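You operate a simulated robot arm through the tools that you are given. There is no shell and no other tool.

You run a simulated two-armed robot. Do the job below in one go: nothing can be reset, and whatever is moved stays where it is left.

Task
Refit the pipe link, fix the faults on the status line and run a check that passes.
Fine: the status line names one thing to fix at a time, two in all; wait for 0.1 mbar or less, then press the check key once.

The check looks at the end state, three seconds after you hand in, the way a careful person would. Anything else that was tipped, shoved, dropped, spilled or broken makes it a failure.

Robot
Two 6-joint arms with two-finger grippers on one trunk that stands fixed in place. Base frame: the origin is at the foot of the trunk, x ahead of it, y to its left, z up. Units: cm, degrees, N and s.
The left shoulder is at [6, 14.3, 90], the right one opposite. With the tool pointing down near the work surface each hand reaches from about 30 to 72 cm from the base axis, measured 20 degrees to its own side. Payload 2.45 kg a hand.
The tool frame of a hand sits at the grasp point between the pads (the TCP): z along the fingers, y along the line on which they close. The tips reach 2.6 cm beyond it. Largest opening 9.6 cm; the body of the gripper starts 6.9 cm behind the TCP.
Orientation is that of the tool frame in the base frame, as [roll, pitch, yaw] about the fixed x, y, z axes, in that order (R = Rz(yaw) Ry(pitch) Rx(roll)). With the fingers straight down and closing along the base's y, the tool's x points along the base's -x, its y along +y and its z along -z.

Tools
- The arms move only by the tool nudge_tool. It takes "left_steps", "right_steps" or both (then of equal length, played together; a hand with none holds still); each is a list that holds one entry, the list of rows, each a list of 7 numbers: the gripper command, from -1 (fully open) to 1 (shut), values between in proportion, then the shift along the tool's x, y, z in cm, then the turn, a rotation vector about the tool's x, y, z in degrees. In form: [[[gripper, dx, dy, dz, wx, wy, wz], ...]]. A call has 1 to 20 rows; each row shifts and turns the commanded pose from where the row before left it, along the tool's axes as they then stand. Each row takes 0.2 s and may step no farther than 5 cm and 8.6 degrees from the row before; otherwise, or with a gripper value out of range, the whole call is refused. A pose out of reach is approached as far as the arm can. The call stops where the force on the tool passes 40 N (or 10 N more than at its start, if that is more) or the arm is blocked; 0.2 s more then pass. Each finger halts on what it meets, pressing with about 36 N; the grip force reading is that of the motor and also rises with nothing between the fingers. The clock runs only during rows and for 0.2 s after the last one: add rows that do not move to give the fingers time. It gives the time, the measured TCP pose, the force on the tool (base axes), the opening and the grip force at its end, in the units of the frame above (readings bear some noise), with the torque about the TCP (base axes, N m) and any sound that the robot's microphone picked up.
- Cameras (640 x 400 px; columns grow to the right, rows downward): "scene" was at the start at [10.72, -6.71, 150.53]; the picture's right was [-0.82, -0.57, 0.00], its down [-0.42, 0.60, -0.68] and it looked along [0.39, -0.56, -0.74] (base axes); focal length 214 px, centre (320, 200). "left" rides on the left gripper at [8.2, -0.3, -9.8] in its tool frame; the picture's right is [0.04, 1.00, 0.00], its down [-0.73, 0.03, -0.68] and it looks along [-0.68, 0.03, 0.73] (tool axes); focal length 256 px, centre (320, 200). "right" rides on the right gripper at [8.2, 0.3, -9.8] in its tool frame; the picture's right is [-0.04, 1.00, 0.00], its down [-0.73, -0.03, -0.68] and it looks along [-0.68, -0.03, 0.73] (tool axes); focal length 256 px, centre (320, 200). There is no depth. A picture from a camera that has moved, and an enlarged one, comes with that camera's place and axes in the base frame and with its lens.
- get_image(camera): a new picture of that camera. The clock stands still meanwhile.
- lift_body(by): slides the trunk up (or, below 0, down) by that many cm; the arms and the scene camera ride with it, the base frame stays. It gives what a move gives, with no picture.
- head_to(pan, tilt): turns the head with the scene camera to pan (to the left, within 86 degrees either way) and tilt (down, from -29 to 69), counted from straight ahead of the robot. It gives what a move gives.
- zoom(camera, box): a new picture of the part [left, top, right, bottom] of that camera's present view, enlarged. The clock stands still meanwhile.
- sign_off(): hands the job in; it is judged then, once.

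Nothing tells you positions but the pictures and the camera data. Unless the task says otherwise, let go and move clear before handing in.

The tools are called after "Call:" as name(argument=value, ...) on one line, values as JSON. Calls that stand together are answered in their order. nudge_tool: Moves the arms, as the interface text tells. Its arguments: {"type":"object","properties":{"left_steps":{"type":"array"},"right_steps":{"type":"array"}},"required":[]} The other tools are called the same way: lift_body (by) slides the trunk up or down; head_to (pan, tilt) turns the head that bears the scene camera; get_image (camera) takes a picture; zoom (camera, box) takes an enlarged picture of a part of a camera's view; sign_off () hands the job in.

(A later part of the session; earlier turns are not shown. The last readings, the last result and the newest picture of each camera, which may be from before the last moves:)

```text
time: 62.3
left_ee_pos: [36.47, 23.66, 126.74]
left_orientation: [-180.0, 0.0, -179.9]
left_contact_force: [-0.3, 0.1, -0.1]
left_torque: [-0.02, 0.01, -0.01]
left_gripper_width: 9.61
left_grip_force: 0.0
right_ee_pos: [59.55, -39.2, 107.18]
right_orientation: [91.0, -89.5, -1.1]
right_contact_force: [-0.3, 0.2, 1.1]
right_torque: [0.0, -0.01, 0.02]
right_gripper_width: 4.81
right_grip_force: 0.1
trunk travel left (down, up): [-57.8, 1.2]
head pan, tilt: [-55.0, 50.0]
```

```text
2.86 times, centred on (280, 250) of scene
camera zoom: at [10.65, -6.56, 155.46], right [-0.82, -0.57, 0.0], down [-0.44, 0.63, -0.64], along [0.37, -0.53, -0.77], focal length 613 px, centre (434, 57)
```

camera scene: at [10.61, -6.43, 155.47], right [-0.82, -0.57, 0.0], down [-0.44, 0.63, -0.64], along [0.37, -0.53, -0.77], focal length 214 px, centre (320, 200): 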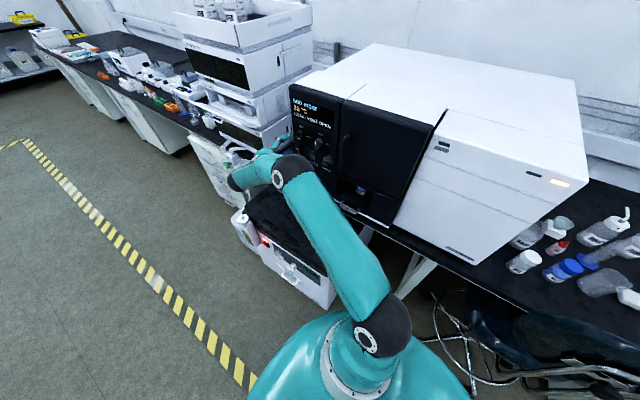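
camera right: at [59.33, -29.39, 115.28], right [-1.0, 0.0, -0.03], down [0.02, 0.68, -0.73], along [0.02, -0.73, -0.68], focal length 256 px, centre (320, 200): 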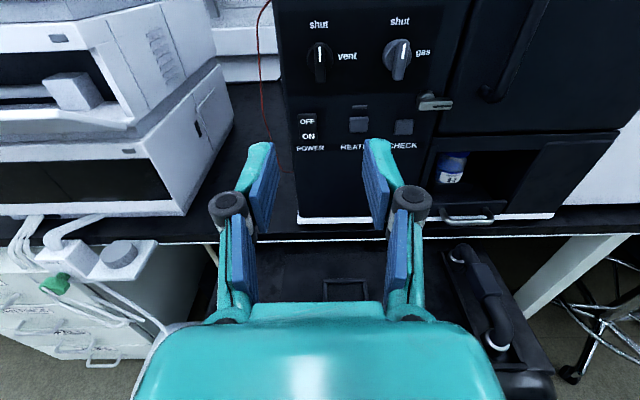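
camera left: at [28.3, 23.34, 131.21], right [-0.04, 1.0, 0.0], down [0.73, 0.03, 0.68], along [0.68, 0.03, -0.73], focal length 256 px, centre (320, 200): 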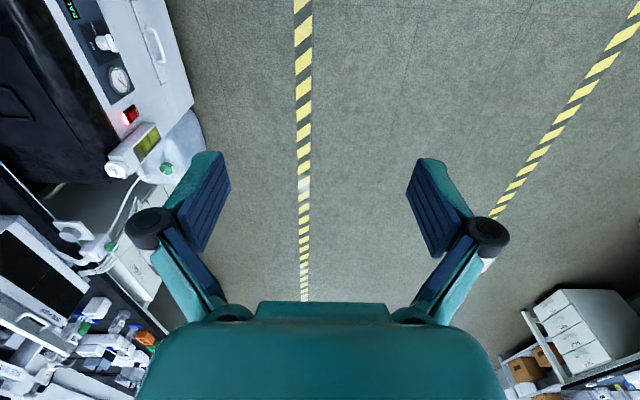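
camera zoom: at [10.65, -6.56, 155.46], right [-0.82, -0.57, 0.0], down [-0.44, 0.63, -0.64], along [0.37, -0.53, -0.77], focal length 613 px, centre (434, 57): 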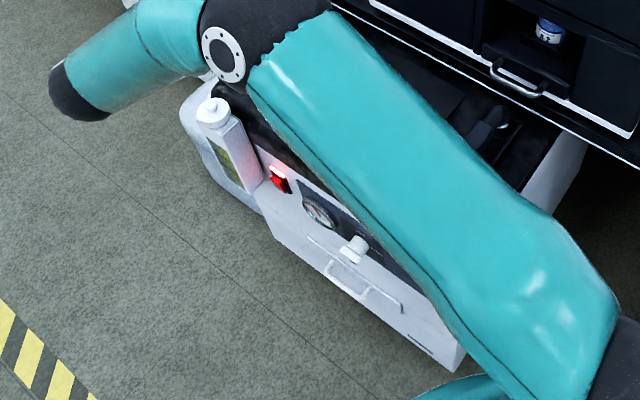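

Vent reads shut and the pressure falls (20 mbar). I pull the right hand back in front of the pump, turn it so the fingers close vertically again, and look before lowering.

Call:
nudge_tool(right_steps=[[[0, 0, 1.9, -3.8, 0, 0, 0], [0, 0, 1.9, -3.8, 0, 0, 0], [0, 0, 1.9, -3.8, 0, 0, 0], [0, 0, 1.9, -3.8, 0, 0, 0], [0, 0, 1.9, -3.8, 0, 0, 0], [0, 0, 0, 0, 0, 0, 8.2], [0, 0, 0, 0, 0, 0, 8.2], [0, 0, 0, 0, 0, 0, 8.2], [0, 0, 0, 0, 0, 0, 8.2], [0, 0, 0, 0, 0, 0, 8.2], [0, 0, 0, 0, 0, 0, 8.2], [0, 0, 0, 0, 0, 0, 8.2], [0, 0, 0, 0, 0, 0, 8.2], [0, 0, 0, 0, 0, 0, 8.2], [0, 0, 0, 0, 0, 0, 8.2], [0, 0, 0, 0, 0, 0, 8], [0, 0, 0, 0, 0, 0, 0]]])

Call:
get_image(camera="scene")

Call:
zoom(camera="scene", box=[230, 180, 370, 300])

Call:
get_image(camera="left")

```text
time: 65.9
left_ee_pos: [36.45, 23.63, 126.89]
left_orientation: [-179.9, -0.1, 179.9]
left_contact_force: [-0.1, -0.5, 0.3]
left_torque: [-0.01, 0.02, 0.02]
left_gripper_width: 9.62
left_grip_force: 0.0
right_ee_pos: [49.58, -24.67, 104.66]
right_orientation: [-90.5, -0.3, -179.7]
right_contact_force: [1.2, 0.7, 0.6]
right_torque: [0.02, 0.03, -0.01]
right_gripper_width: 4.79
right_grip_force: 0.1
right hand out of reach, approached as far as the arm can: row 4, 5, 6, 7
trunk travel left (down, up): [-57.8, 1.2]
head pan, tilt: [-55.0, 50.0]
```

```text
taken
camera scene: at [10.65, -6.49, 155.47], right [-0.82, -0.57, 0.0], down [-0.44, 0.63, -0.64], along [0.37, -0.53, -0.77], focal length 214 px, centre (320, 200)
```

scene: 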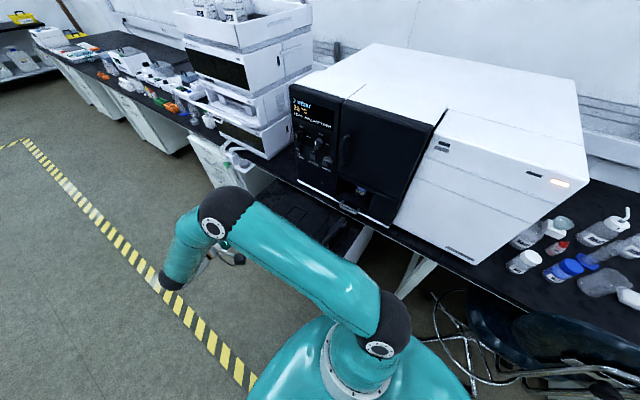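

```text
3.33 times, centred on (300, 240) of scene
camera zoom: at [10.65, -6.49, 155.47], right [-0.82, -0.57, 0.0], down [-0.44, 0.63, -0.64], along [0.37, -0.53, -0.77], focal length 715 px, centre (387, 67)
```

zoom: 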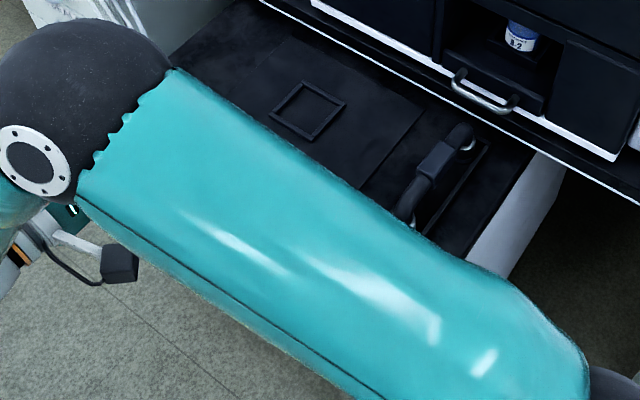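

```text
taken
camera left: at [28.27, 23.36, 136.52], right [-0.04, 1.0, 0.0], down [0.73, 0.03, 0.68], along [0.68, 0.03, -0.73], focal length 256 px, centre (320, 200)
```

left: 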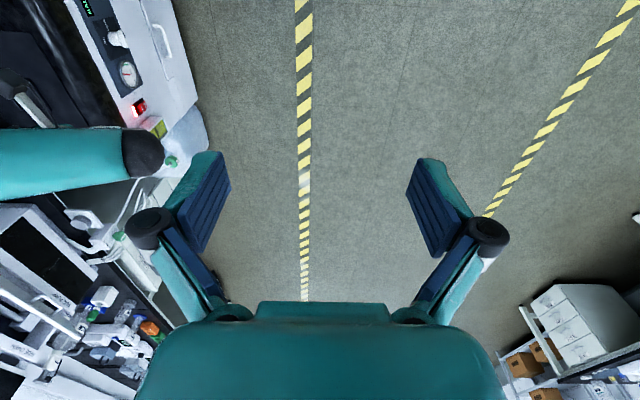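

The right arm folds poorly this close in, so I'll use the left hand for the ballast knob. First I park the right hand up near the panel at [52, -46, 118], and turn the left hand to point its fingers at the pump (toward -y).

Call:
nudge_tool(right_steps=[[[0, -0.4, -2.2, 3.55, 0, 0, 0], [0, -0.4, -2.2, 3.55, 0, 0, 0], [0, -0.4, -2.2, 3.55, 0, 0, 0], [0, -0.4, -2.2, 3.55, 0, 0, 0], [0, -0.4, -2.2, 3.55, 0, 0, 0], [0, -0.4, -2.2, 3.55, 0, 0, 0], [0, 0, 0, 0, 0, 0, 0]]])

Call:
nudge_tool(left_steps=[[[-0.2, 0, 0, 0, 8.2, 0, 0], [-0.2, 0, 0, 0, 8.2, 0, 0], [-0.2, 0, 0, 0, 8.2, 0, 0], [-0.2, 0, 0, 0, 8.2, 0, 0], [-0.2, 0, 0, 0, 8.2, 0, 0], [-0.2, 0, 0, 0, 8.2, 0, 0], [-0.2, 0, 0, 0, 8.2, 0, 0], [-0.2, 0, 0, 0, 8.2, 0, 0], [-0.2, 0, 0, 0, 8.2, 0, 0], [-0.2, 0, 0, 0, 8.2, 0, 0], [-0.2, 0, 0, 0, 8, 0, 0], [-0.2, 0, 0, 0, 0, 0, 0]]])

Call:
get_image(camera="scene")

Call:
get_image(camera="left")

```text
time: 67.5
left_ee_pos: [36.48, 23.66, 126.78]
left_orientation: [-179.9, 0.0, 180.0]
left_contact_force: [0.6, 0.8, 0.5]
left_torque: [-0.01, 0.02, 0.0]
left_gripper_width: 9.59
left_grip_force: 0.1
right_ee_pos: [52.34, -45.75, 117.82]
right_orientation: [-90.0, -0.4, -180.0]
right_contact_force: [-0.4, -0.1, -0.7]
right_torque: [-0.02, 0.03, 0.03]
right_gripper_width: 4.81
right_grip_force: 0.1
trunk travel left (down, up): [-57.8, 1.2]
head pan, tilt: [-55.0, 50.0]
```

```text
time: 70.1
left_ee_pos: [36.46, 23.6, 126.84]
left_orientation: [-89.8, 0.0, 180.0]
left_contact_force: [-0.6, 0.2, -0.4]
left_torque: [-0.02, 0.03, 0.0]
left_gripper_width: 5.78
left_grip_force: 0.0
right_ee_pos: [52.15, -45.67, 117.89]
right_orientation: [-90.0, -0.3, 180.0]
right_contact_force: [-0.7, -0.3, 0.4]
right_torque: [0.01, 0.01, -0.02]
right_gripper_width: 4.82
right_grip_force: 0.1
trunk travel left (down, up): [-57.8, 1.2]
head pan, tilt: [-55.0, 50.0]
```

```text
taken
camera scene: at [10.61, -6.51, 155.47], right [-0.82, -0.57, 0.0], down [-0.44, 0.63, -0.64], along [0.37, -0.53, -0.77], focal length 214 px, centre (320, 200)
```

scene: 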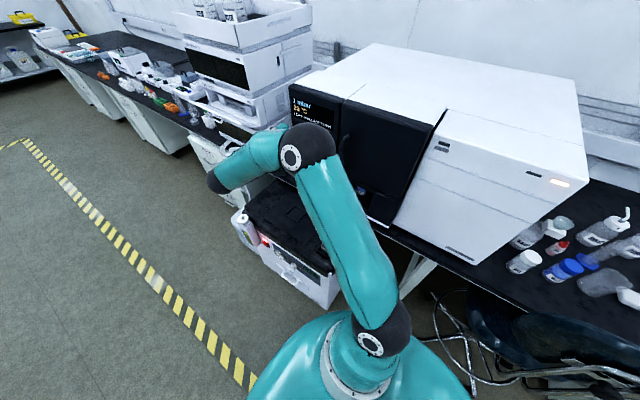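

```text
taken
camera left: at [28.27, 33.5, 127.0], right [-0.04, 0.0, -1.0], down [0.73, 0.68, -0.03], along [0.68, -0.73, -0.02], focal length 256 px, centre (320, 200)
```

left: 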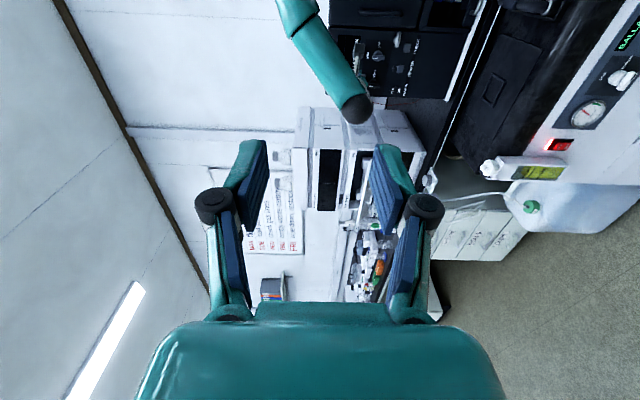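

Both arms are clear. I lower the trunk 25 cm and then bring the left hand down in front of the pump.

Call:
lift_body(by=-25)

Call:
nudge_tool(left_steps=[[[-0.2, -1, 4.5, 0, 0, 0, 0], [-0.2, -1, 4.5, 0, 0, 0, 0], [-0.2, -1, 4.5, 0, 0, 0, 0], [-0.2, -1, 4.5, 0, 0, 0, 0], [-0.2, -1, 4.5, 0, 0, 0, 0], [-0.2, -1, 4.5, 0, 0, 0, 0], [-0.2, -1, 4.5, 0, 0, 0, 0], [-0.2, -1, 4.5, 0, 0, 0, 0], [-0.2, -1, 4.5, 0, 0, 0, 0], [-0.2, -1, 4.5, 0, 0, 0, 0], [-0.2, 0, 0, 0, 0, 0, 0]]])

Call:
get_image(camera="left")

Call:
get_image(camera="scene")

```text
time: 72.6
left_ee_pos: [36.58, 23.65, 101.64]
left_orientation: [-90.0, 0.0, 180.0]
left_contact_force: [0.5, -0.1, -0.5]
left_torque: [0.02, -0.02, -0.03]
left_gripper_width: 5.76
left_grip_force: 0.1
right_ee_pos: [52.18, -45.74, 92.85]
right_orientation: [-90.0, -0.3, -180.0]
right_contact_force: [0.1, -0.8, 0.6]
right_torque: [0.01, 0.02, -0.02]
right_gripper_width: 4.8
right_grip_force: 0.1
trunk travel left (down, up): [-32.8, 26.2]
head pan, tilt: [-55.0, 50.0]
```

```text
time: 75.0
left_ee_pos: [46.64, 23.52, 56.72]
left_orientation: [-89.9, 0.0, -180.0]
left_contact_force: [-0.3, -0.1, 0.1]
left_torque: [-0.01, -0.03, -0.03]
left_gripper_width: 5.76
left_grip_force: 0.0
right_ee_pos: [52.36, -45.68, 92.79]
right_orientation: [-90.0, -0.5, 179.9]
right_contact_force: [-0.8, 0.1, -0.6]
right_torque: [0.03, 0.01, 0.0]
right_gripper_width: 4.8
right_grip_force: 0.0
trunk travel left (down, up): [-32.8, 26.2]
head pan, tilt: [-55.0, 50.0]
```

```text
taken
camera left: at [38.48, 33.47, 57.07], right [-0.04, 0.0, -1.0], down [0.73, 0.68, -0.03], along [0.68, -0.73, -0.03], focal length 256 px, centre (320, 200)
```

left: 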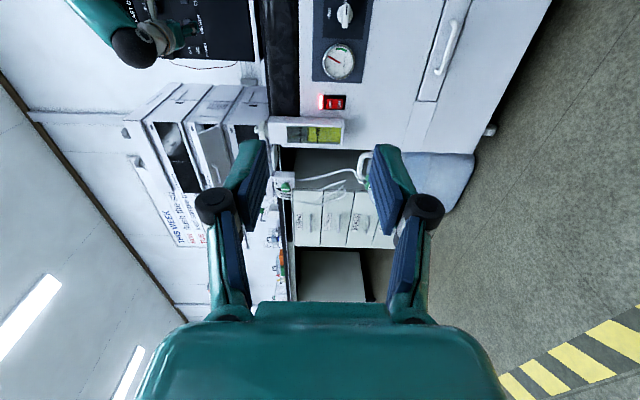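

```text
taken
camera scene: at [10.66, -6.48, 130.47], right [-0.82, -0.57, 0.0], down [-0.44, 0.63, -0.64], along [0.37, -0.53, -0.77], focal length 214 px, centre (320, 200)
```

scene: 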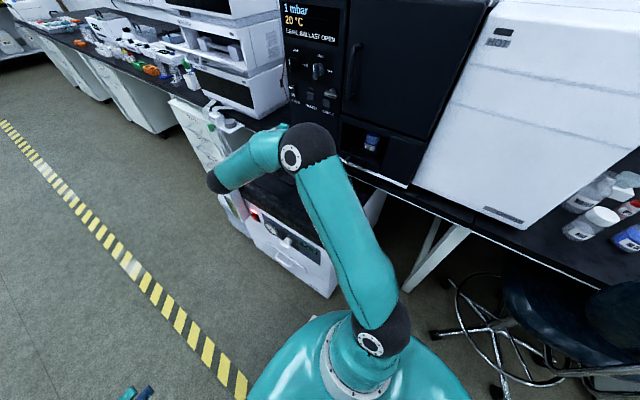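

The left camera sees the pump front edge-on with the white knob. I advance to y -5.

Call:
nudge_tool(left_steps=[[[-0.2, 0, 0, 4.7, 0, 0, 0], [-0.2, 0, 0, 4.7, 0, 0, 0], [-0.2, 0, 0, 4.7, 0, 0, 0], [-0.2, 0, 0, 4.7, 0, 0, 0], [-0.2, 0, 0, 4.7, 0, 0, 0], [-0.2, 0, 0, 4.7, 0, 0, 0], [-0.2, 0, 0, 0, 0, 0, 0]]])

Call:
get_image(camera="left")

Call:
zoom(camera="left", box=[260, 40, 460, 165])

Call:
get_image(camera="scene")

```text
time: 76.6
left_ee_pos: [46.73, -4.44, 56.53]
left_orientation: [-90.0, 0.0, -180.0]
left_contact_force: [0.2, 0.9, 0.5]
left_torque: [-0.02, 0.01, 0.01]
left_gripper_width: 5.74
left_grip_force: 0.0
right_ee_pos: [52.33, -45.72, 92.76]
right_orientation: [-90.0, -0.5, 180.0]
right_contact_force: [-0.4, -0.4, 0.3]
right_torque: [0.0, 0.0, 0.06]
right_gripper_width: 4.8
right_grip_force: 0.0
trunk travel left (down, up): [-32.8, 26.2]
head pan, tilt: [-55.0, 50.0]
```

```text
taken
camera left: at [38.45, 5.51, 56.96], right [-0.04, 0.0, -1.0], down [0.73, 0.68, -0.03], along [0.68, -0.73, -0.03], focal length 256 px, centre (320, 200)
```

left: 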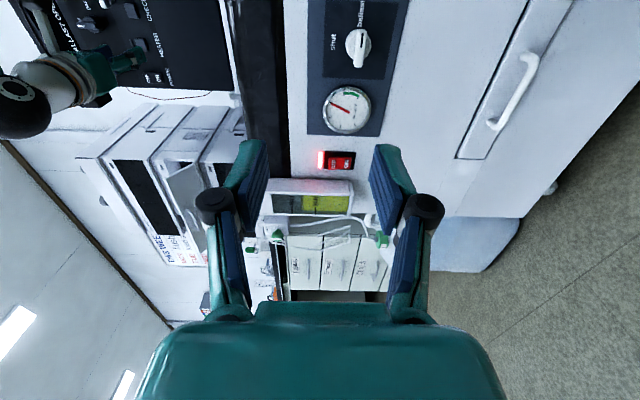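

```text
3.20 times, centred on (360, 102) of left
camera zoom: at [38.45, 5.51, 56.96], right [-0.04, 0.0, -1.0], down [0.73, 0.68, -0.03], along [0.68, -0.73, -0.03], focal length 819 px, centre (192, 512)
```

zoom: 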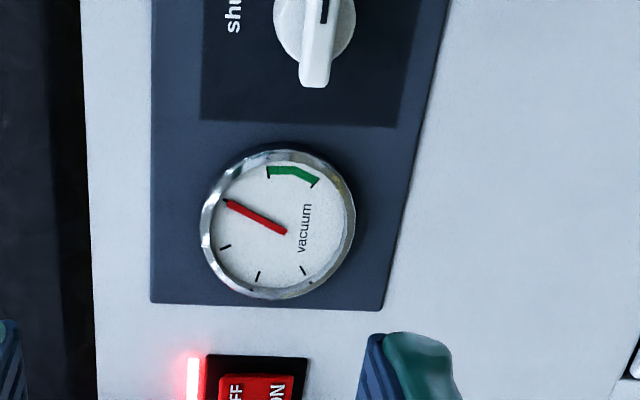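

```text
taken
camera scene: at [10.66, -6.52, 130.46], right [-0.82, -0.57, 0.0], down [-0.44, 0.63, -0.64], along [0.37, -0.53, -0.77], focal length 214 px, centre (320, 200)
```

scene: 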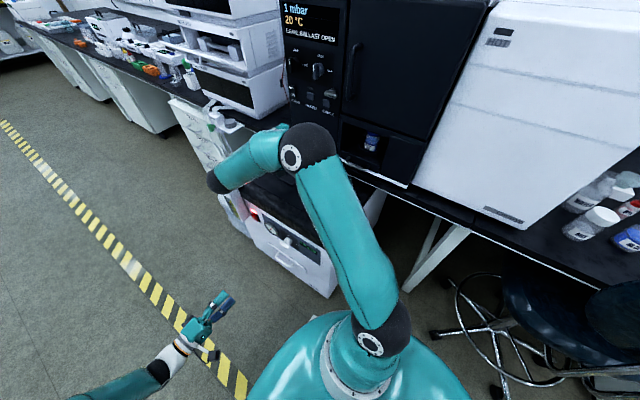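

Call:
zoom(camera="left", box=[290, 0, 430, 87])

```text
4.57 times, centred on (360, 44) of left
camera zoom: at [38.45, 5.51, 56.96], right [-0.04, 0.0, -1.0], down [0.73, 0.68, -0.03], along [0.68, -0.73, -0.03], focal length 1170 px, centre (137, 915)
```

zoom: 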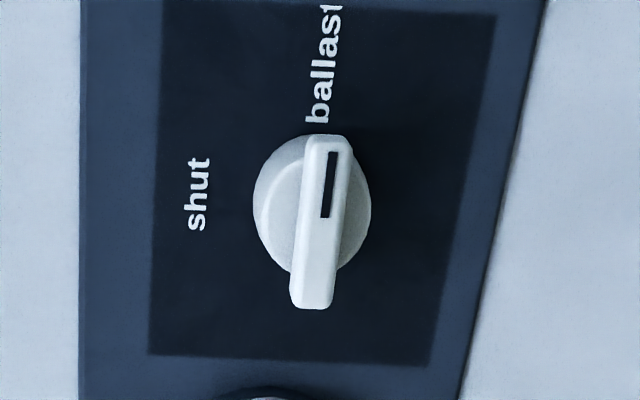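

The ballast knob is the same style: bar horizontal, mark on "ballast", "shut" at the top. It's near [46.8, -33.9, 51.2]; I move the left hand to y -23 at that height.

Call:
nudge_tool(left_steps=[[[-0.2, 0, 1.06, 3.8, 0, 0, 0], [-0.2, 0, 1.06, 3.8, 0, 0, 0], [-0.2, 0, 1.06, 3.8, 0, 0, 0], [-0.2, 0, 1.06, 3.8, 0, 0, 0], [-0.2, 0, 1.06, 3.8, 0, 0, 0], [-0.2, 0, 0, 0, 0, 0, 0]]])

Call:
zoom(camera="left", box=[220, 50, 420, 200])

Call:
get_image(camera="scene")

```text
time: 78.0
left_ee_pos: [46.6, -23.57, 51.51]
left_orientation: [-90.0, 0.1, -179.9]
left_contact_force: [0.0, 0.0, 0.0]
left_torque: [0.01, -0.01, -0.04]
left_gripper_width: 5.74
left_grip_force: 0.1
right_ee_pos: [52.33, -45.72, 92.8]
right_orientation: [-89.9, -0.4, -180.0]
right_contact_force: [-0.2, -0.1, 0.4]
right_torque: [0.0, 0.03, -0.03]
right_gripper_width: 4.8
right_grip_force: 0.1
trunk travel left (down, up): [-32.8, 26.2]
head pan, tilt: [-55.0, 50.0]
```

```text
2.67 times, centred on (320, 125) of left
camera zoom: at [38.4, -13.77, 51.75], right [-0.04, 0.0, -1.0], down [0.73, 0.68, -0.03], along [0.68, -0.73, -0.03], focal length 683 px, centre (320, 400)
```

zoom: 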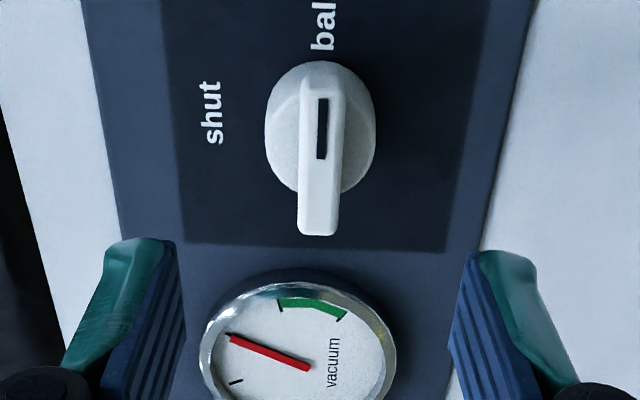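

```text
taken
camera scene: at [10.65, -6.52, 130.46], right [-0.82, -0.57, 0.0], down [-0.44, 0.63, -0.64], along [0.37, -0.53, -0.77], focal length 214 px, centre (320, 200)
```

scene: 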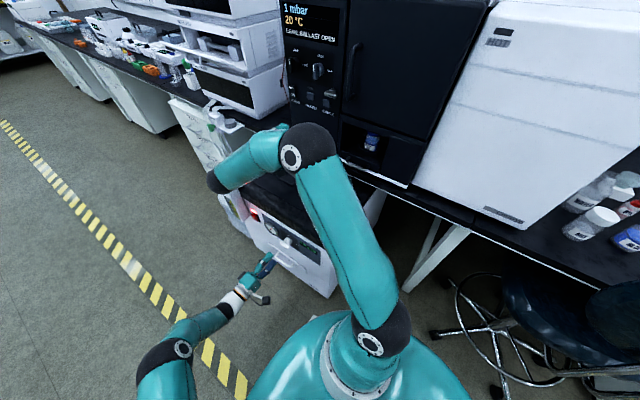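

Aligned in height and x. I advance to TCP y -31 (bar front about -33.2) and check depth.

Call:
nudge_tool(left_steps=[[[-0.2, 0, 0.1, 2, 0, 0, 0], [-0.2, 0, 0, 2, 0, 0, 0], [-0.2, 0, 0, 2, 0, 0, 0], [-0.2, 0, 0, 1.4, 0, 0, 0], [-0.2, 0, 0, 0, 0, 0, 0]]])

Call:
zoom(camera="left", box=[220, 90, 420, 220])

```text
time: 79.2
left_ee_pos: [47.53, -30.33, 51.77]
left_orientation: [-89.8, 0.1, -178.7]
left_contact_force: [0.0, 0.3, -0.2]
left_torque: [0.02, -0.01, 0.03]
left_gripper_width: 5.78
left_grip_force: 0.0
right_ee_pos: [52.21, -45.73, 92.93]
right_orientation: [-90.1, -0.4, 180.0]
right_contact_force: [-0.1, 0.4, -0.6]
right_torque: [0.03, 0.01, 0.04]
right_gripper_width: 4.8
right_grip_force: 0.0
trunk travel left (down, up): [-32.8, 26.2]
head pan, tilt: [-55.0, 50.0]
```

```text
3.08 times, centred on (320, 155) of left
camera zoom: at [39.18, -20.59, 51.95], right [-0.04, -0.01, -1.0], down [0.72, 0.69, -0.03], along [0.69, -0.72, -0.02], focal length 788 px, centre (320, 338)
```

zoom: 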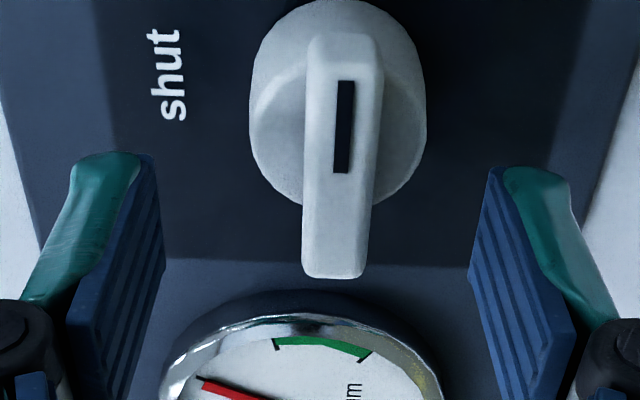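

The pose drifted a little in x. I'll wait a moment and check whether it settles.

Call:
nudge_tool(left_steps=[[[-0.2, 0, 0, 0, 0, 0, 0], [-0.2, 0, 0, 0, 0, 0, 0]]])

Call:
get_image(camera="scene")

```text
time: 79.8
left_ee_pos: [47.54, -30.27, 51.66]
left_orientation: [-89.6, 0.1, -178.8]
left_contact_force: [-0.2, -1.0, -0.1]
left_torque: [0.04, -0.03, 0.02]
left_gripper_width: 5.76
left_grip_force: 0.0
right_ee_pos: [52.17, -45.74, 92.77]
right_orientation: [-90.1, -0.4, 180.0]
right_contact_force: [0.1, -0.4, -0.3]
right_torque: [-0.01, -0.02, 0.01]
right_gripper_width: 4.79
right_grip_force: 0.1
trunk travel left (down, up): [-32.8, 26.2]
head pan, tilt: [-55.0, 50.0]
```

```text
taken
camera scene: at [10.65, -6.5, 130.47], right [-0.82, -0.57, 0.0], down [-0.44, 0.63, -0.64], along [0.37, -0.53, -0.77], focal length 214 px, centre (320, 200)
```

scene: 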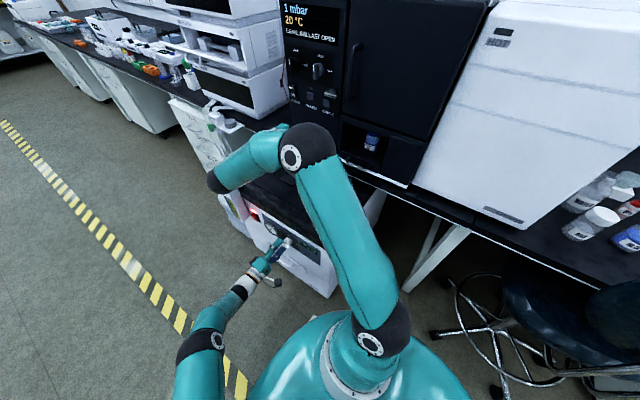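

The left arm is at some joint limit here (x is 0.9 off). I'll back off and see whether a different trunk height frees it; first raising the right hand so it stays clear.

Call:
nudge_tool(left_steps=[[[-0.2, 0, 0, -2, 0, 0, 0], [-0.2, 0, 0, -2, 0, 0, 0], [-0.2, 0, 0, -2, 0, 0, 0], [-0.2, 0, 0, 0, 0, 0, 0]]], right_steps=[[[0, 0, -4, 0, 0, 0, 0], [0, 0, -4, 0, 0, 0, 0], [0, 0, -4, 0, 0, 0, 0], [0, 0, 0, 0, 0, 0, 0]]])

Call:
lift_body(by=-12)

```text
time: 80.8
left_ee_pos: [46.21, -25.05, 51.43]
left_orientation: [-89.9, 0.0, 179.9]
left_contact_force: [-0.1, -0.2, 0.0]
left_torque: [0.0, 0.01, -0.03]
left_gripper_width: 5.76
left_grip_force: 0.1
right_ee_pos: [52.39, -45.73, 105.07]
right_orientation: [-90.0, -0.5, 179.9]
right_contact_force: [0.3, 0.8, 0.4]
right_torque: [0.06, 0.0, -0.02]
right_gripper_width: 4.79
right_grip_force: 0.0
trunk travel left (down, up): [-32.8, 26.2]
head pan, tilt: [-55.0, 50.0]
```

```text
time: 82.3
left_ee_pos: [46.2, -25.02, 39.46]
left_orientation: [-89.9, 0.0, 179.9]
left_contact_force: [0.3, 0.2, -0.3]
left_torque: [-0.01, -0.02, 0.03]
left_gripper_width: 5.76
left_grip_force: 0.1
right_ee_pos: [52.4, -45.8, 93.08]
right_orientation: [-90.0, -0.4, 179.9]
right_contact_force: [0.3, 0.6, -1.1]
right_torque: [-0.03, 0.0, 0.0]
right_gripper_width: 4.84
right_grip_force: 0.0
trunk travel left (down, up): [-20.8, 38.2]
head pan, tilt: [-55.0, 50.0]
```

Now I raise the left hand back to knob height with the lower trunk and try the advance again.

Call:
nudge_tool(left_steps=[[[-0.2, -0.15, -4, 0, 0, 0, 0], [-0.2, -0.15, -4, 0, 0, 0, 0], [-0.2, -0.1, -3.9, 0, 0, 0, 0], [-0.2, 0, 0, 2, 0, 0, 0], [-0.2, 0, 0, 2, 0, 0, 0], [-0.2, 0, 0, 1.5, 0, 0, 0], [-0.2, 0, 0, 0, 0, 0, 0]]])

Call:
zoom(camera="left", box=[220, 90, 420, 220])

```text
time: 83.9
left_ee_pos: [46.88, -30.44, 51.26]
left_orientation: [-89.9, -0.1, 180.0]
left_contact_force: [0.3, 0.0, -0.9]
left_torque: [0.02, -0.03, -0.01]
left_gripper_width: 5.78
left_grip_force: 0.1
right_ee_pos: [52.29, -45.84, 92.96]
right_orientation: [-89.9, -0.4, -179.9]
right_contact_force: [-0.1, -0.6, 0.2]
right_torque: [0.01, -0.03, -0.03]
right_gripper_width: 4.79
right_grip_force: 0.0
trunk travel left (down, up): [-20.8, 38.2]
head pan, tilt: [-55.0, 50.0]
```

```text
3.08 times, centred on (320, 155) of left
camera zoom: at [38.65, -20.6, 51.53], right [-0.04, 0.0, -1.0], down [0.73, 0.68, -0.03], along [0.68, -0.73, -0.03], focal length 788 px, centre (320, 338)
```

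zoom: 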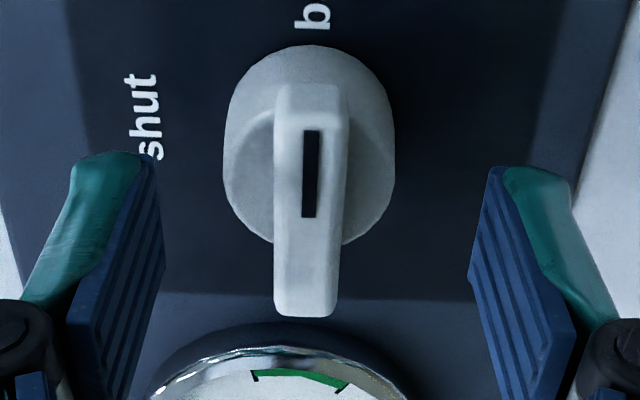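

The pose is exact now. I fine-tune (0.2 in x, 0.15 up), advance 0.6 and close on the bar.

Call:
nudge_tool(left_steps=[[[-0.2, 0.2, -0.15, 0.3, 0, 0, 0], [-0.2, 0, 0, 0.3, 0, 0, 0], [-0.2, 0, 0, 0, 0, 0, 0], [0.3, 0, 0, 0, 0, 0, 0], [0.6, 0, 0, 0, 0, 0, 0], [0.85, 0, 0, 0, 0, 0, 0], [0.85, 0, 0, 0, 0, 0, 0]]])

Call:
zoom(camera="left", box=[220, 90, 420, 220])

```text
time: 85.5
left_ee_pos: [46.46, -30.97, 51.47]
left_orientation: [-90.0, 0.0, -180.0]
left_contact_force: [0.5, -2.3, 1.1]
left_torque: [-0.04, 0.04, 0.0]
left_gripper_width: 3.36
left_grip_force: 44.4
right_ee_pos: [52.35, -45.73, 93.02]
right_orientation: [-90.0, -0.4, 180.0]
right_contact_force: [0.0, -0.1, 0.0]
right_torque: [-0.03, 0.02, 0.0]
right_gripper_width: 4.81
right_grip_force: 0.1
trunk travel left (down, up): [-20.8, 38.2]
head pan, tilt: [-55.0, 50.0]
```

```text
3.08 times, centred on (320, 155) of left
camera zoom: at [38.41, -21.22, 51.74], right [-0.04, 0.0, -1.0], down [0.73, 0.68, -0.03], along [0.68, -0.73, -0.03], focal length 788 px, centre (320, 338)
```

zoom: 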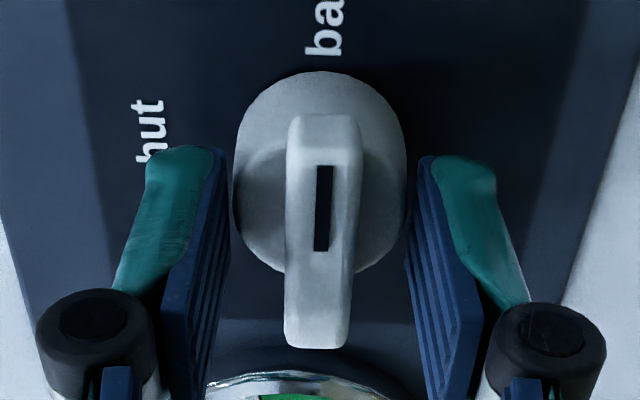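

Again on the round base. Reopen, back off 0.9 cm, and close on the bar.

Call:
nudge_tool(left_steps=[[[0, 0, 0, 0, 0, 0, 0], [0, 0, 0, 0, 0, 0, 0], [0, 0, 0, -0.45, 0, 0, 0], [0, 0, 0, -0.45, 0, 0, 0], [0.3, 0, 0, 0, 0, 0, 0], [0.6, 0, 0, 0, 0, 0, 0], [0.85, 0, 0, 0, 0, 0, 0], [0.85, 0, 0, 0, 0, 0, 0]]])

Call:
zoom(camera="left", box=[220, 90, 420, 220])

```text
time: 87.3
left_ee_pos: [46.58, -30.27, 51.57]
left_orientation: [-89.9, 0.1, 180.0]
left_contact_force: [0.1, 1.9, 1.8]
left_torque: [-0.09, 0.03, -0.25]
left_gripper_width: 1.18
left_grip_force: 39.0
right_ee_pos: [52.4, -45.8, 93.04]
right_orientation: [-90.1, -0.3, -179.9]
right_contact_force: [-0.5, -0.1, -0.6]
right_torque: [-0.02, -0.01, 0.0]
right_gripper_width: 4.79
right_grip_force: 0.1
trunk travel left (down, up): [-20.8, 38.2]
head pan, tilt: [-55.0, 50.0]
```

```text
3.08 times, centred on (320, 155) of left
camera zoom: at [38.42, -20.37, 51.73], right [-0.04, 0.0, -1.0], down [0.73, 0.68, -0.03], along [0.68, -0.73, -0.03], focal length 788 px, centre (320, 338)
```

zoom: 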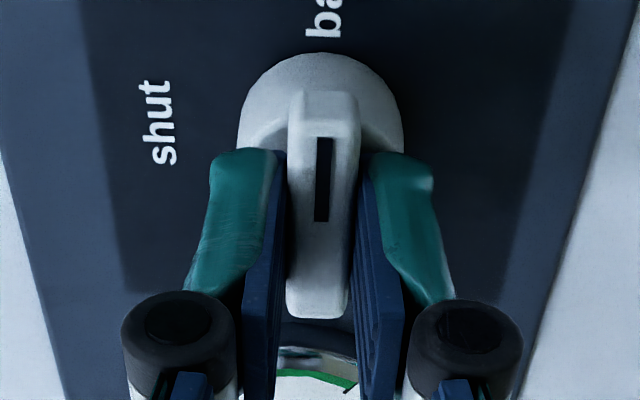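

The bar is gripped (1.18 cm). I turn the ballast knob -90° in two halves, starting with 45°.

Call:
nudge_tool(left_steps=[[[0.85, 0, 0, 0, 0, 0, -5], [0.85, 0, 0, 0, 0, 0, -8], [0.85, 0, 0, 0, 0, 0, -8], [0.85, 0, 0, 0, 0, 0, -8], [0.85, 0, 0, 0, 0, 0, -8], [0.85, 0, 0, 0, 0, 0, -8], [0.85, 0, 0, 0, 0, 0, 0]]])

Call:
get_image(camera="left")

```text
time: 88.9
left_ee_pos: [46.53, -30.18, 51.43]
left_orientation: [-90.1, -45.2, -179.9]
left_contact_force: [8.1, -9.5, 0.2]
left_torque: [0.81, 0.0, 0.99]
left_gripper_width: 1.19
left_grip_force: 38.5
right_ee_pos: [52.34, -45.75, 92.9]
right_orientation: [-90.0, -0.4, -179.9]
right_contact_force: [-0.6, 0.8, 0.0]
right_torque: [-0.02, 0.0, -0.01]
right_gripper_width: 4.82
right_grip_force: 0.0
trunk travel left (down, up): [-20.8, 38.2]
head pan, tilt: [-55.0, 50.0]
```

```text
taken
camera left: at [41.01, -20.38, 57.37], right [-0.74, 0.0, -0.68], down [0.5, 0.68, -0.54], along [0.46, -0.73, -0.5], focal length 256 px, centre (320, 200)
```

left: 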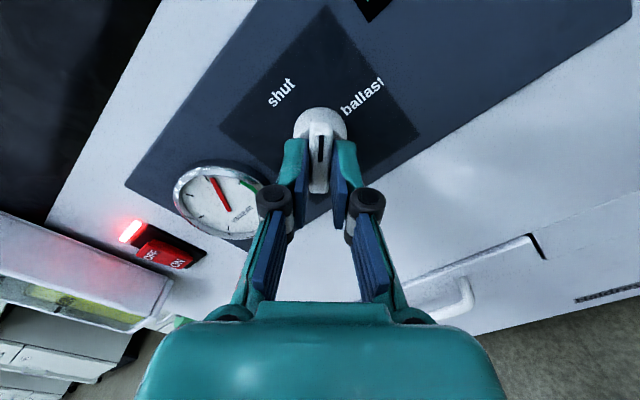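

It turns well. Finishing the remaining 45°.

Call:
nudge_tool(left_steps=[[[0.85, 0, 0, 0, 0, 0, -8], [0.85, 0, 0, 0, 0, 0, -8], [0.85, 0, 0, 0, 0, 0, -8], [0.85, 0, 0, 0, 0, 0, -8], [0.85, 0, 0, 0, 0, 0, -8], [0.85, 0, 0, 0, 0, 0, -5], [0.85, 0, 0, 0, 0, 0, 0]]])

Call:
get_image(camera="left")

Call:
get_image(camera="scene")

Call:
zoom(camera="scene", box=[270, 0, 370, 62])

```text
time: 90.5
left_ee_pos: [46.53, -30.26, 51.35]
left_orientation: [68.0, -89.8, 21.8]
left_contact_force: [3.2, -2.5, 0.1]
left_torque: [0.14, -0.15, 0.1]
left_gripper_width: 1.21
left_grip_force: 38.3
right_ee_pos: [52.46, -45.8, 92.95]
right_orientation: [-90.1, -0.4, 180.0]
right_contact_force: [-0.4, 0.3, -0.5]
right_torque: [0.0, 0.01, 0.02]
right_gripper_width: 4.79
right_grip_force: 0.0
trunk travel left (down, up): [-20.8, 38.2]
head pan, tilt: [-55.0, 50.0]
```

```text
taken
camera left: at [46.82, -20.36, 59.47], right [-1.0, 0.0, 0.04], down [-0.03, 0.68, -0.73], along [-0.03, -0.73, -0.68], focal length 256 px, centre (320, 200)
```

left: 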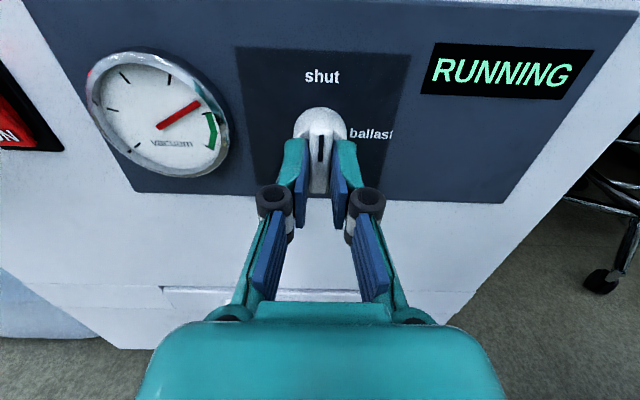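

```text
taken
camera scene: at [10.67, -6.52, 118.46], right [-0.82, -0.57, 0.0], down [-0.44, 0.63, -0.64], along [0.37, -0.53, -0.77], focal length 214 px, centre (320, 200)
```

scene: 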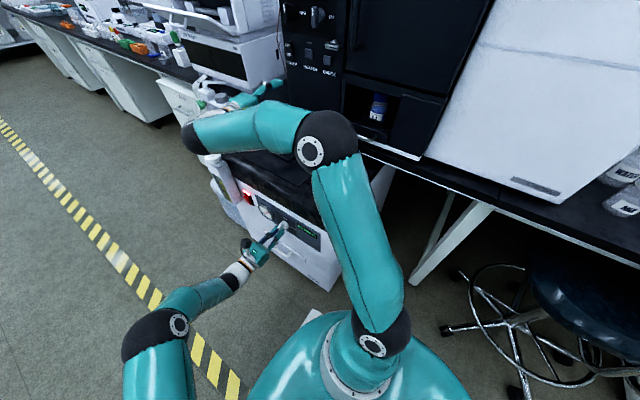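

```text
6.40 times, centred on (320, 31) of scene
camera zoom: at [10.67, -6.52, 118.46], right [-0.82, -0.57, 0.0], down [-0.44, 0.63, -0.64], along [0.37, -0.53, -0.77], focal length 1373 px, centre (320, 1282)
```

zoom: 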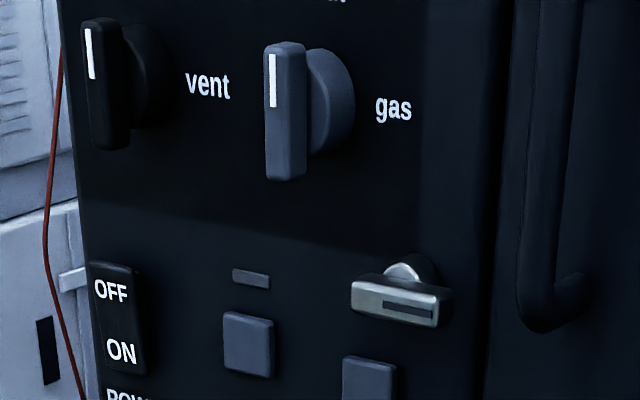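

The pump display now says "RUNNING" with the knob on "shut". I release and pull the left hand back, then raise the trunk to read the status.

Call:
nudge_tool(left_steps=[[[0.3, 0, 0, 0, 0, 0, 0], [0, 0, 0, 0, 0, 0, 0], [0, 0, 0, 0, 0, 0, 0], [0, 0, 0, -1, 0, 0, 0], [0, 0, 0, -3, 0, 0, 0], [0, 0, 0, -4.5, 0, 0, 0], [0, 0, 0, -4.5, 0, 0, 0], [0, 0, 0, -4.5, 0, 0, 0], [0, 0, 0, -4.5, 0, 0, 0], [0, 0, 0, -4.5, 0, 0, 0], [0, 0, 0, -4.5, 0, 0, 0], [0, 0, 0, -4.5, 0, 0, 0], [0, 0, 0, -4.5, 0, 0, 0], [0, 0, 0, 0, 0, 0, 0]]])

Call:
get_image(camera="left")

Call:
get_image(camera="right")

```text
time: 93.5
left_ee_pos: [46.43, 9.81, 51.19]
left_orientation: [25.4, -90.0, 64.5]
left_contact_force: [-0.8, -0.7, -0.4]
left_torque: [-0.01, 0.0, 0.02]
left_gripper_width: 4.79
left_grip_force: 0.0
right_ee_pos: [52.32, -45.72, 93.02]
right_orientation: [-90.0, -0.4, 180.0]
right_contact_force: [0.2, 0.0, -0.6]
right_torque: [0.0, 0.03, -0.01]
right_gripper_width: 4.77
right_grip_force: 0.0
trunk travel left (down, up): [-20.8, 38.2]
head pan, tilt: [-55.0, 50.0]
```

```text
taken
camera left: at [46.69, 19.66, 59.35], right [-1.0, 0.0, 0.04], down [-0.03, 0.68, -0.73], along [-0.03, -0.73, -0.68], focal length 256 px, centre (320, 200)
```

left: 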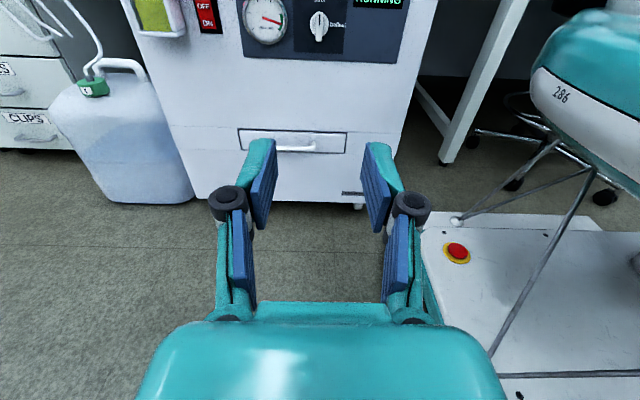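

```text
taken
camera right: at [44.24, -35.93, 92.68], right [0.03, 0.0, -1.0], down [0.73, 0.68, 0.02], along [0.68, -0.73, 0.02], focal length 256 px, centre (320, 200)
```

right: 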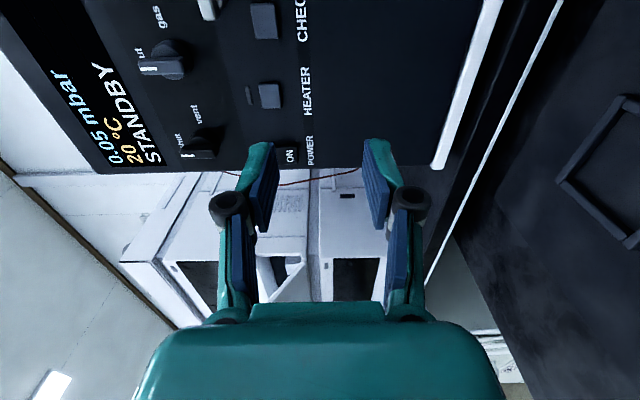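

The display shows 0.05 mbar, 20 °C, STANDBY — both faults are cleared and the vacuum is under 0.1 mbar. Next I raise the trunk, turn the right hand so its camera is on top, and get in front of the CHECK key (about [47.7, -63.5, 97.8]).

Call:
lift_body(by=26)

Call:
nudge_tool(right_steps=[[[0.5, 0, 0, 0, 0, 0, -8.2], [1, 0, 0, 0, 0, 0, -8.2], [1, 0, 0, 0, 0, 0, -8.2], [1, 0, 0, 0, 0, 0, -8.2], [1, 0, 0, 0, 0, 0, -8.2], [1, 0, 0, 0, 0, 0, -8.2], [1, 0, 0, 0, 0, 0, -8.2], [1, 0, 0, 0, 0, 0, -8.2], [1, 0, 0, 0, 0, 0, -8.2], [1, 0, 0, 0, 0, 0, -8.2], [1, 0, 0, 0, 0, 0, -8], [1, 0, 0, 0, 0, 0, 0]]])

Call:
get_image(camera="right")

Call:
get_image(camera="scene")

```text
time: 96.2
left_ee_pos: [46.43, 9.82, 77.3]
left_orientation: [30.5, -89.9, 59.6]
left_contact_force: [0.4, 0.8, 0.1]
left_torque: [0.02, 0.0, 0.03]
left_gripper_width: 4.81
left_grip_force: 0.0
right_ee_pos: [52.37, -45.79, 119.08]
right_orientation: [-90.0, -0.4, -179.9]
right_contact_force: [-0.1, 0.5, 0.1]
right_torque: [0.01, 0.01, 0.0]
right_gripper_width: 4.8
right_grip_force: 0.0
trunk travel left (down, up): [-46.8, 12.2]
head pan, tilt: [-55.0, 50.0]
```

```text
time: 98.8
left_ee_pos: [46.5, 9.71, 77.25]
left_orientation: [25.3, -89.7, 64.7]
left_contact_force: [-0.3, 0.2, 0.1]
left_torque: [-0.01, 0.01, -0.04]
left_gripper_width: 4.79
left_grip_force: 0.0
right_ee_pos: [52.28, -45.75, 118.98]
right_orientation: [88.1, -89.5, 1.9]
right_contact_force: [-0.5, 0.0, 0.3]
right_torque: [0.01, 0.01, -0.01]
right_gripper_width: 0.01
right_grip_force: 28.5
trunk travel left (down, up): [-46.8, 12.2]
head pan, tilt: [-55.0, 50.0]
```

```text
taken
camera right: at [52.17, -35.98, 127.09], right [-1.0, 0.0, -0.03], down [0.02, 0.68, -0.73], along [0.02, -0.73, -0.68], focal length 256 px, centre (320, 200)
```

right: 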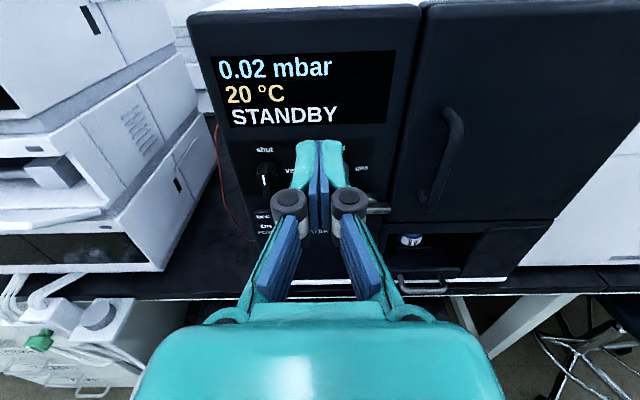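

```text
taken
camera scene: at [10.66, -6.49, 144.47], right [-0.82, -0.57, 0.0], down [-0.44, 0.63, -0.64], along [0.37, -0.53, -0.77], focal length 214 px, centre (320, 200)
```

scene: 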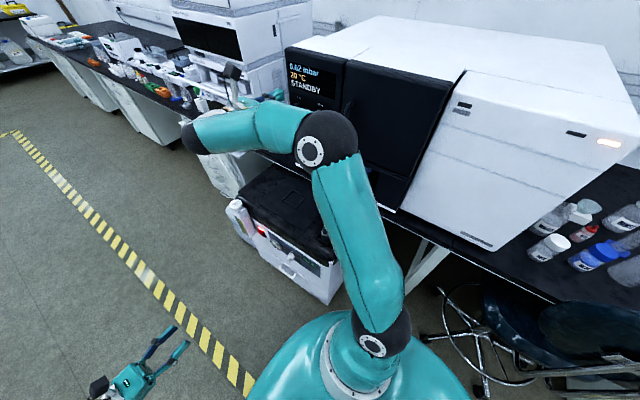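

0.02 mbar and STANDBY. I lower the closed fingers in front of the CHECK key.

Call:
nudge_tool(right_steps=[[[1, -4.2, 0.92, 1, 0, 0, 0], [1, -4.2, 0.92, 1, 0, 0, 0], [1, -4.2, 0.92, 1, 0, 0, 0], [1, -4.2, 0.92, 1, 0, 0, 0], [1, -4.2, 0.92, 1, 0, 0, 0], [1, 0, 0, 0, 0, 0, 0]]])

Call:
get_image(camera="right")

Call:
zoom(camera="right", box=[220, 60, 420, 200])

Call:
zoom(camera="scene", box=[270, 60, 370, 130])

```text
time: 100.2
left_ee_pos: [46.36, 9.75, 77.31]
left_orientation: [17.4, -89.9, 72.6]
left_contact_force: [-0.2, -0.4, -0.2]
left_torque: [-0.01, -0.01, -0.03]
left_gripper_width: 4.79
left_grip_force: 0.0
right_ee_pos: [47.7, -50.75, 98.0]
right_orientation: [88.0, -89.4, 1.9]
right_contact_force: [0.1, 0.0, -1.4]
right_torque: [0.02, -0.02, 0.0]
right_gripper_width: 0.0
right_grip_force: 28.0
trunk travel left (down, up): [-46.8, 12.2]
head pan, tilt: [-55.0, 50.0]
```

```text
taken
camera right: at [47.51, -40.89, 106.12], right [-1.0, 0.0, -0.03], down [0.02, 0.68, -0.73], along [0.02, -0.73, -0.68], focal length 256 px, centre (320, 200)
```

right: 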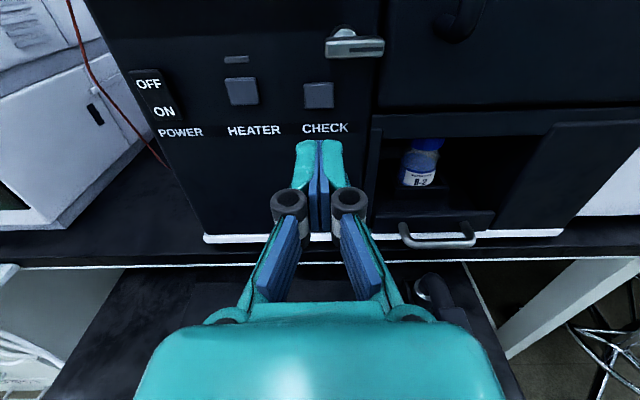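

```text
2.86 times, centred on (320, 130) of right
camera zoom: at [47.51, -40.89, 106.12], right [-1.0, 0.0, -0.03], down [0.02, 0.68, -0.73], along [0.02, -0.73, -0.68], focal length 731 px, centre (320, 400)
```

zoom: 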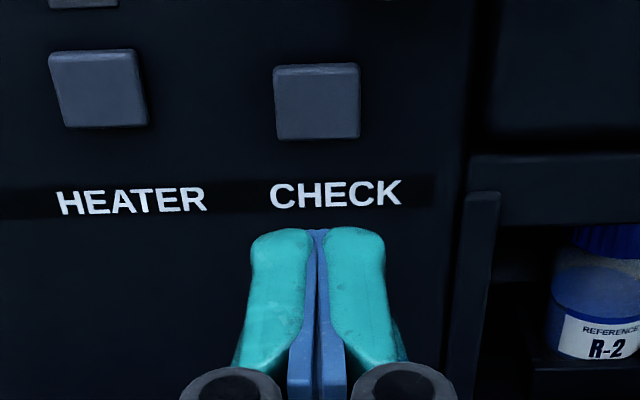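

```text
5.71 times, centred on (320, 95) of scene
camera zoom: at [10.63, -6.49, 144.47], right [-0.82, -0.57, 0.0], down [-0.44, 0.63, -0.64], along [0.37, -0.53, -0.77], focal length 1226 px, centre (320, 800)
```

zoom: 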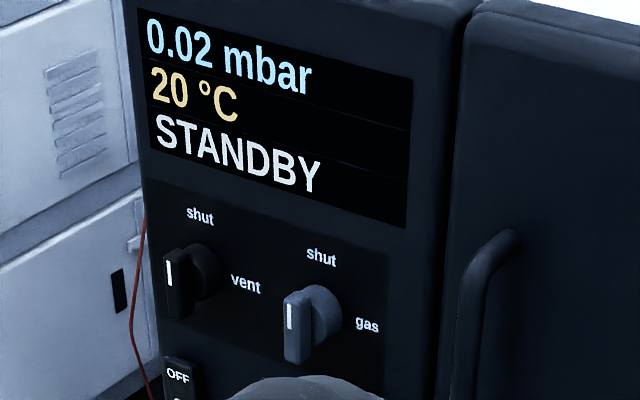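

The key is at about [47.85, -63.5, 97.6], straight ahead. I approach to within about 1.2 cm of it.

Call:
nudge_tool(right_steps=[[[1, -0.3, -0.1, 3, 0, 0, 0], [1, 0, 0, 3, 0, 0, 0], [1, 0, 0, 2.7, 0, 0, 0], [1, 0, 0, 0, 0, 0, 0]]])

Call:
zoom(camera="right", box=[220, 60, 420, 200])

Call:
get_image(camera="right")

```text
time: 101.2
left_ee_pos: [46.4, 9.72, 77.3]
left_orientation: [26.7, -89.9, 63.4]
left_contact_force: [-0.4, 0.4, 1.3]
left_torque: [-0.02, 0.03, 0.0]
left_gripper_width: 4.82
left_grip_force: 0.0
right_ee_pos: [47.76, -59.41, 97.75]
right_orientation: [89.3, -89.7, 0.6]
right_contact_force: [-0.1, -1.0, -0.4]
right_torque: [0.02, 0.02, 0.0]
right_gripper_width: 0.0
right_grip_force: 28.4
trunk travel left (down, up): [-46.8, 12.2]
head pan, tilt: [-55.0, 50.0]
```

```text
2.86 times, centred on (320, 130) of right
camera zoom: at [47.51, -49.68, 105.84], right [-1.0, 0.0, -0.03], down [0.02, 0.68, -0.73], along [0.02, -0.73, -0.68], focal length 731 px, centre (320, 400)
```

zoom: 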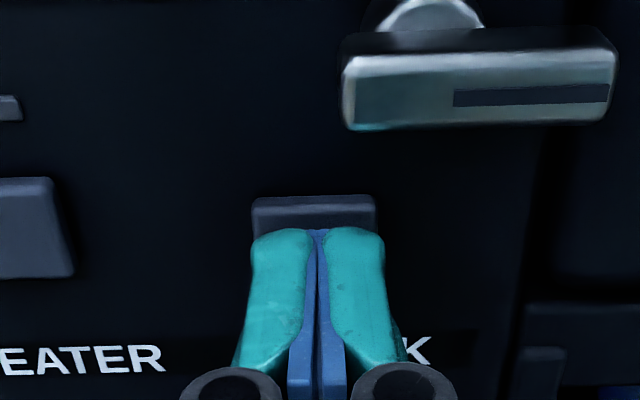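

```text
taken
camera right: at [47.51, -49.68, 105.84], right [-1.0, 0.0, -0.03], down [0.02, 0.68, -0.73], along [0.02, -0.73, -0.68], focal length 256 px, centre (320, 200)
```

right: 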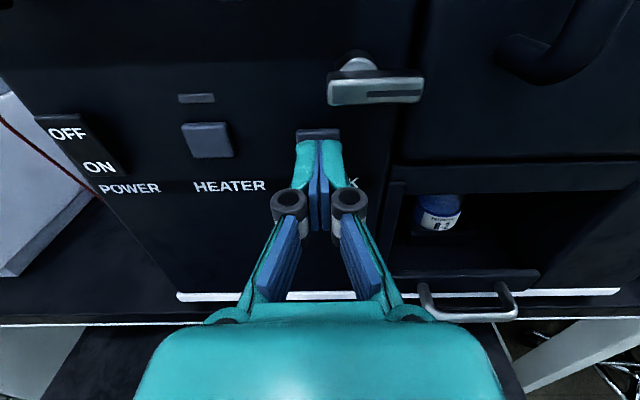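

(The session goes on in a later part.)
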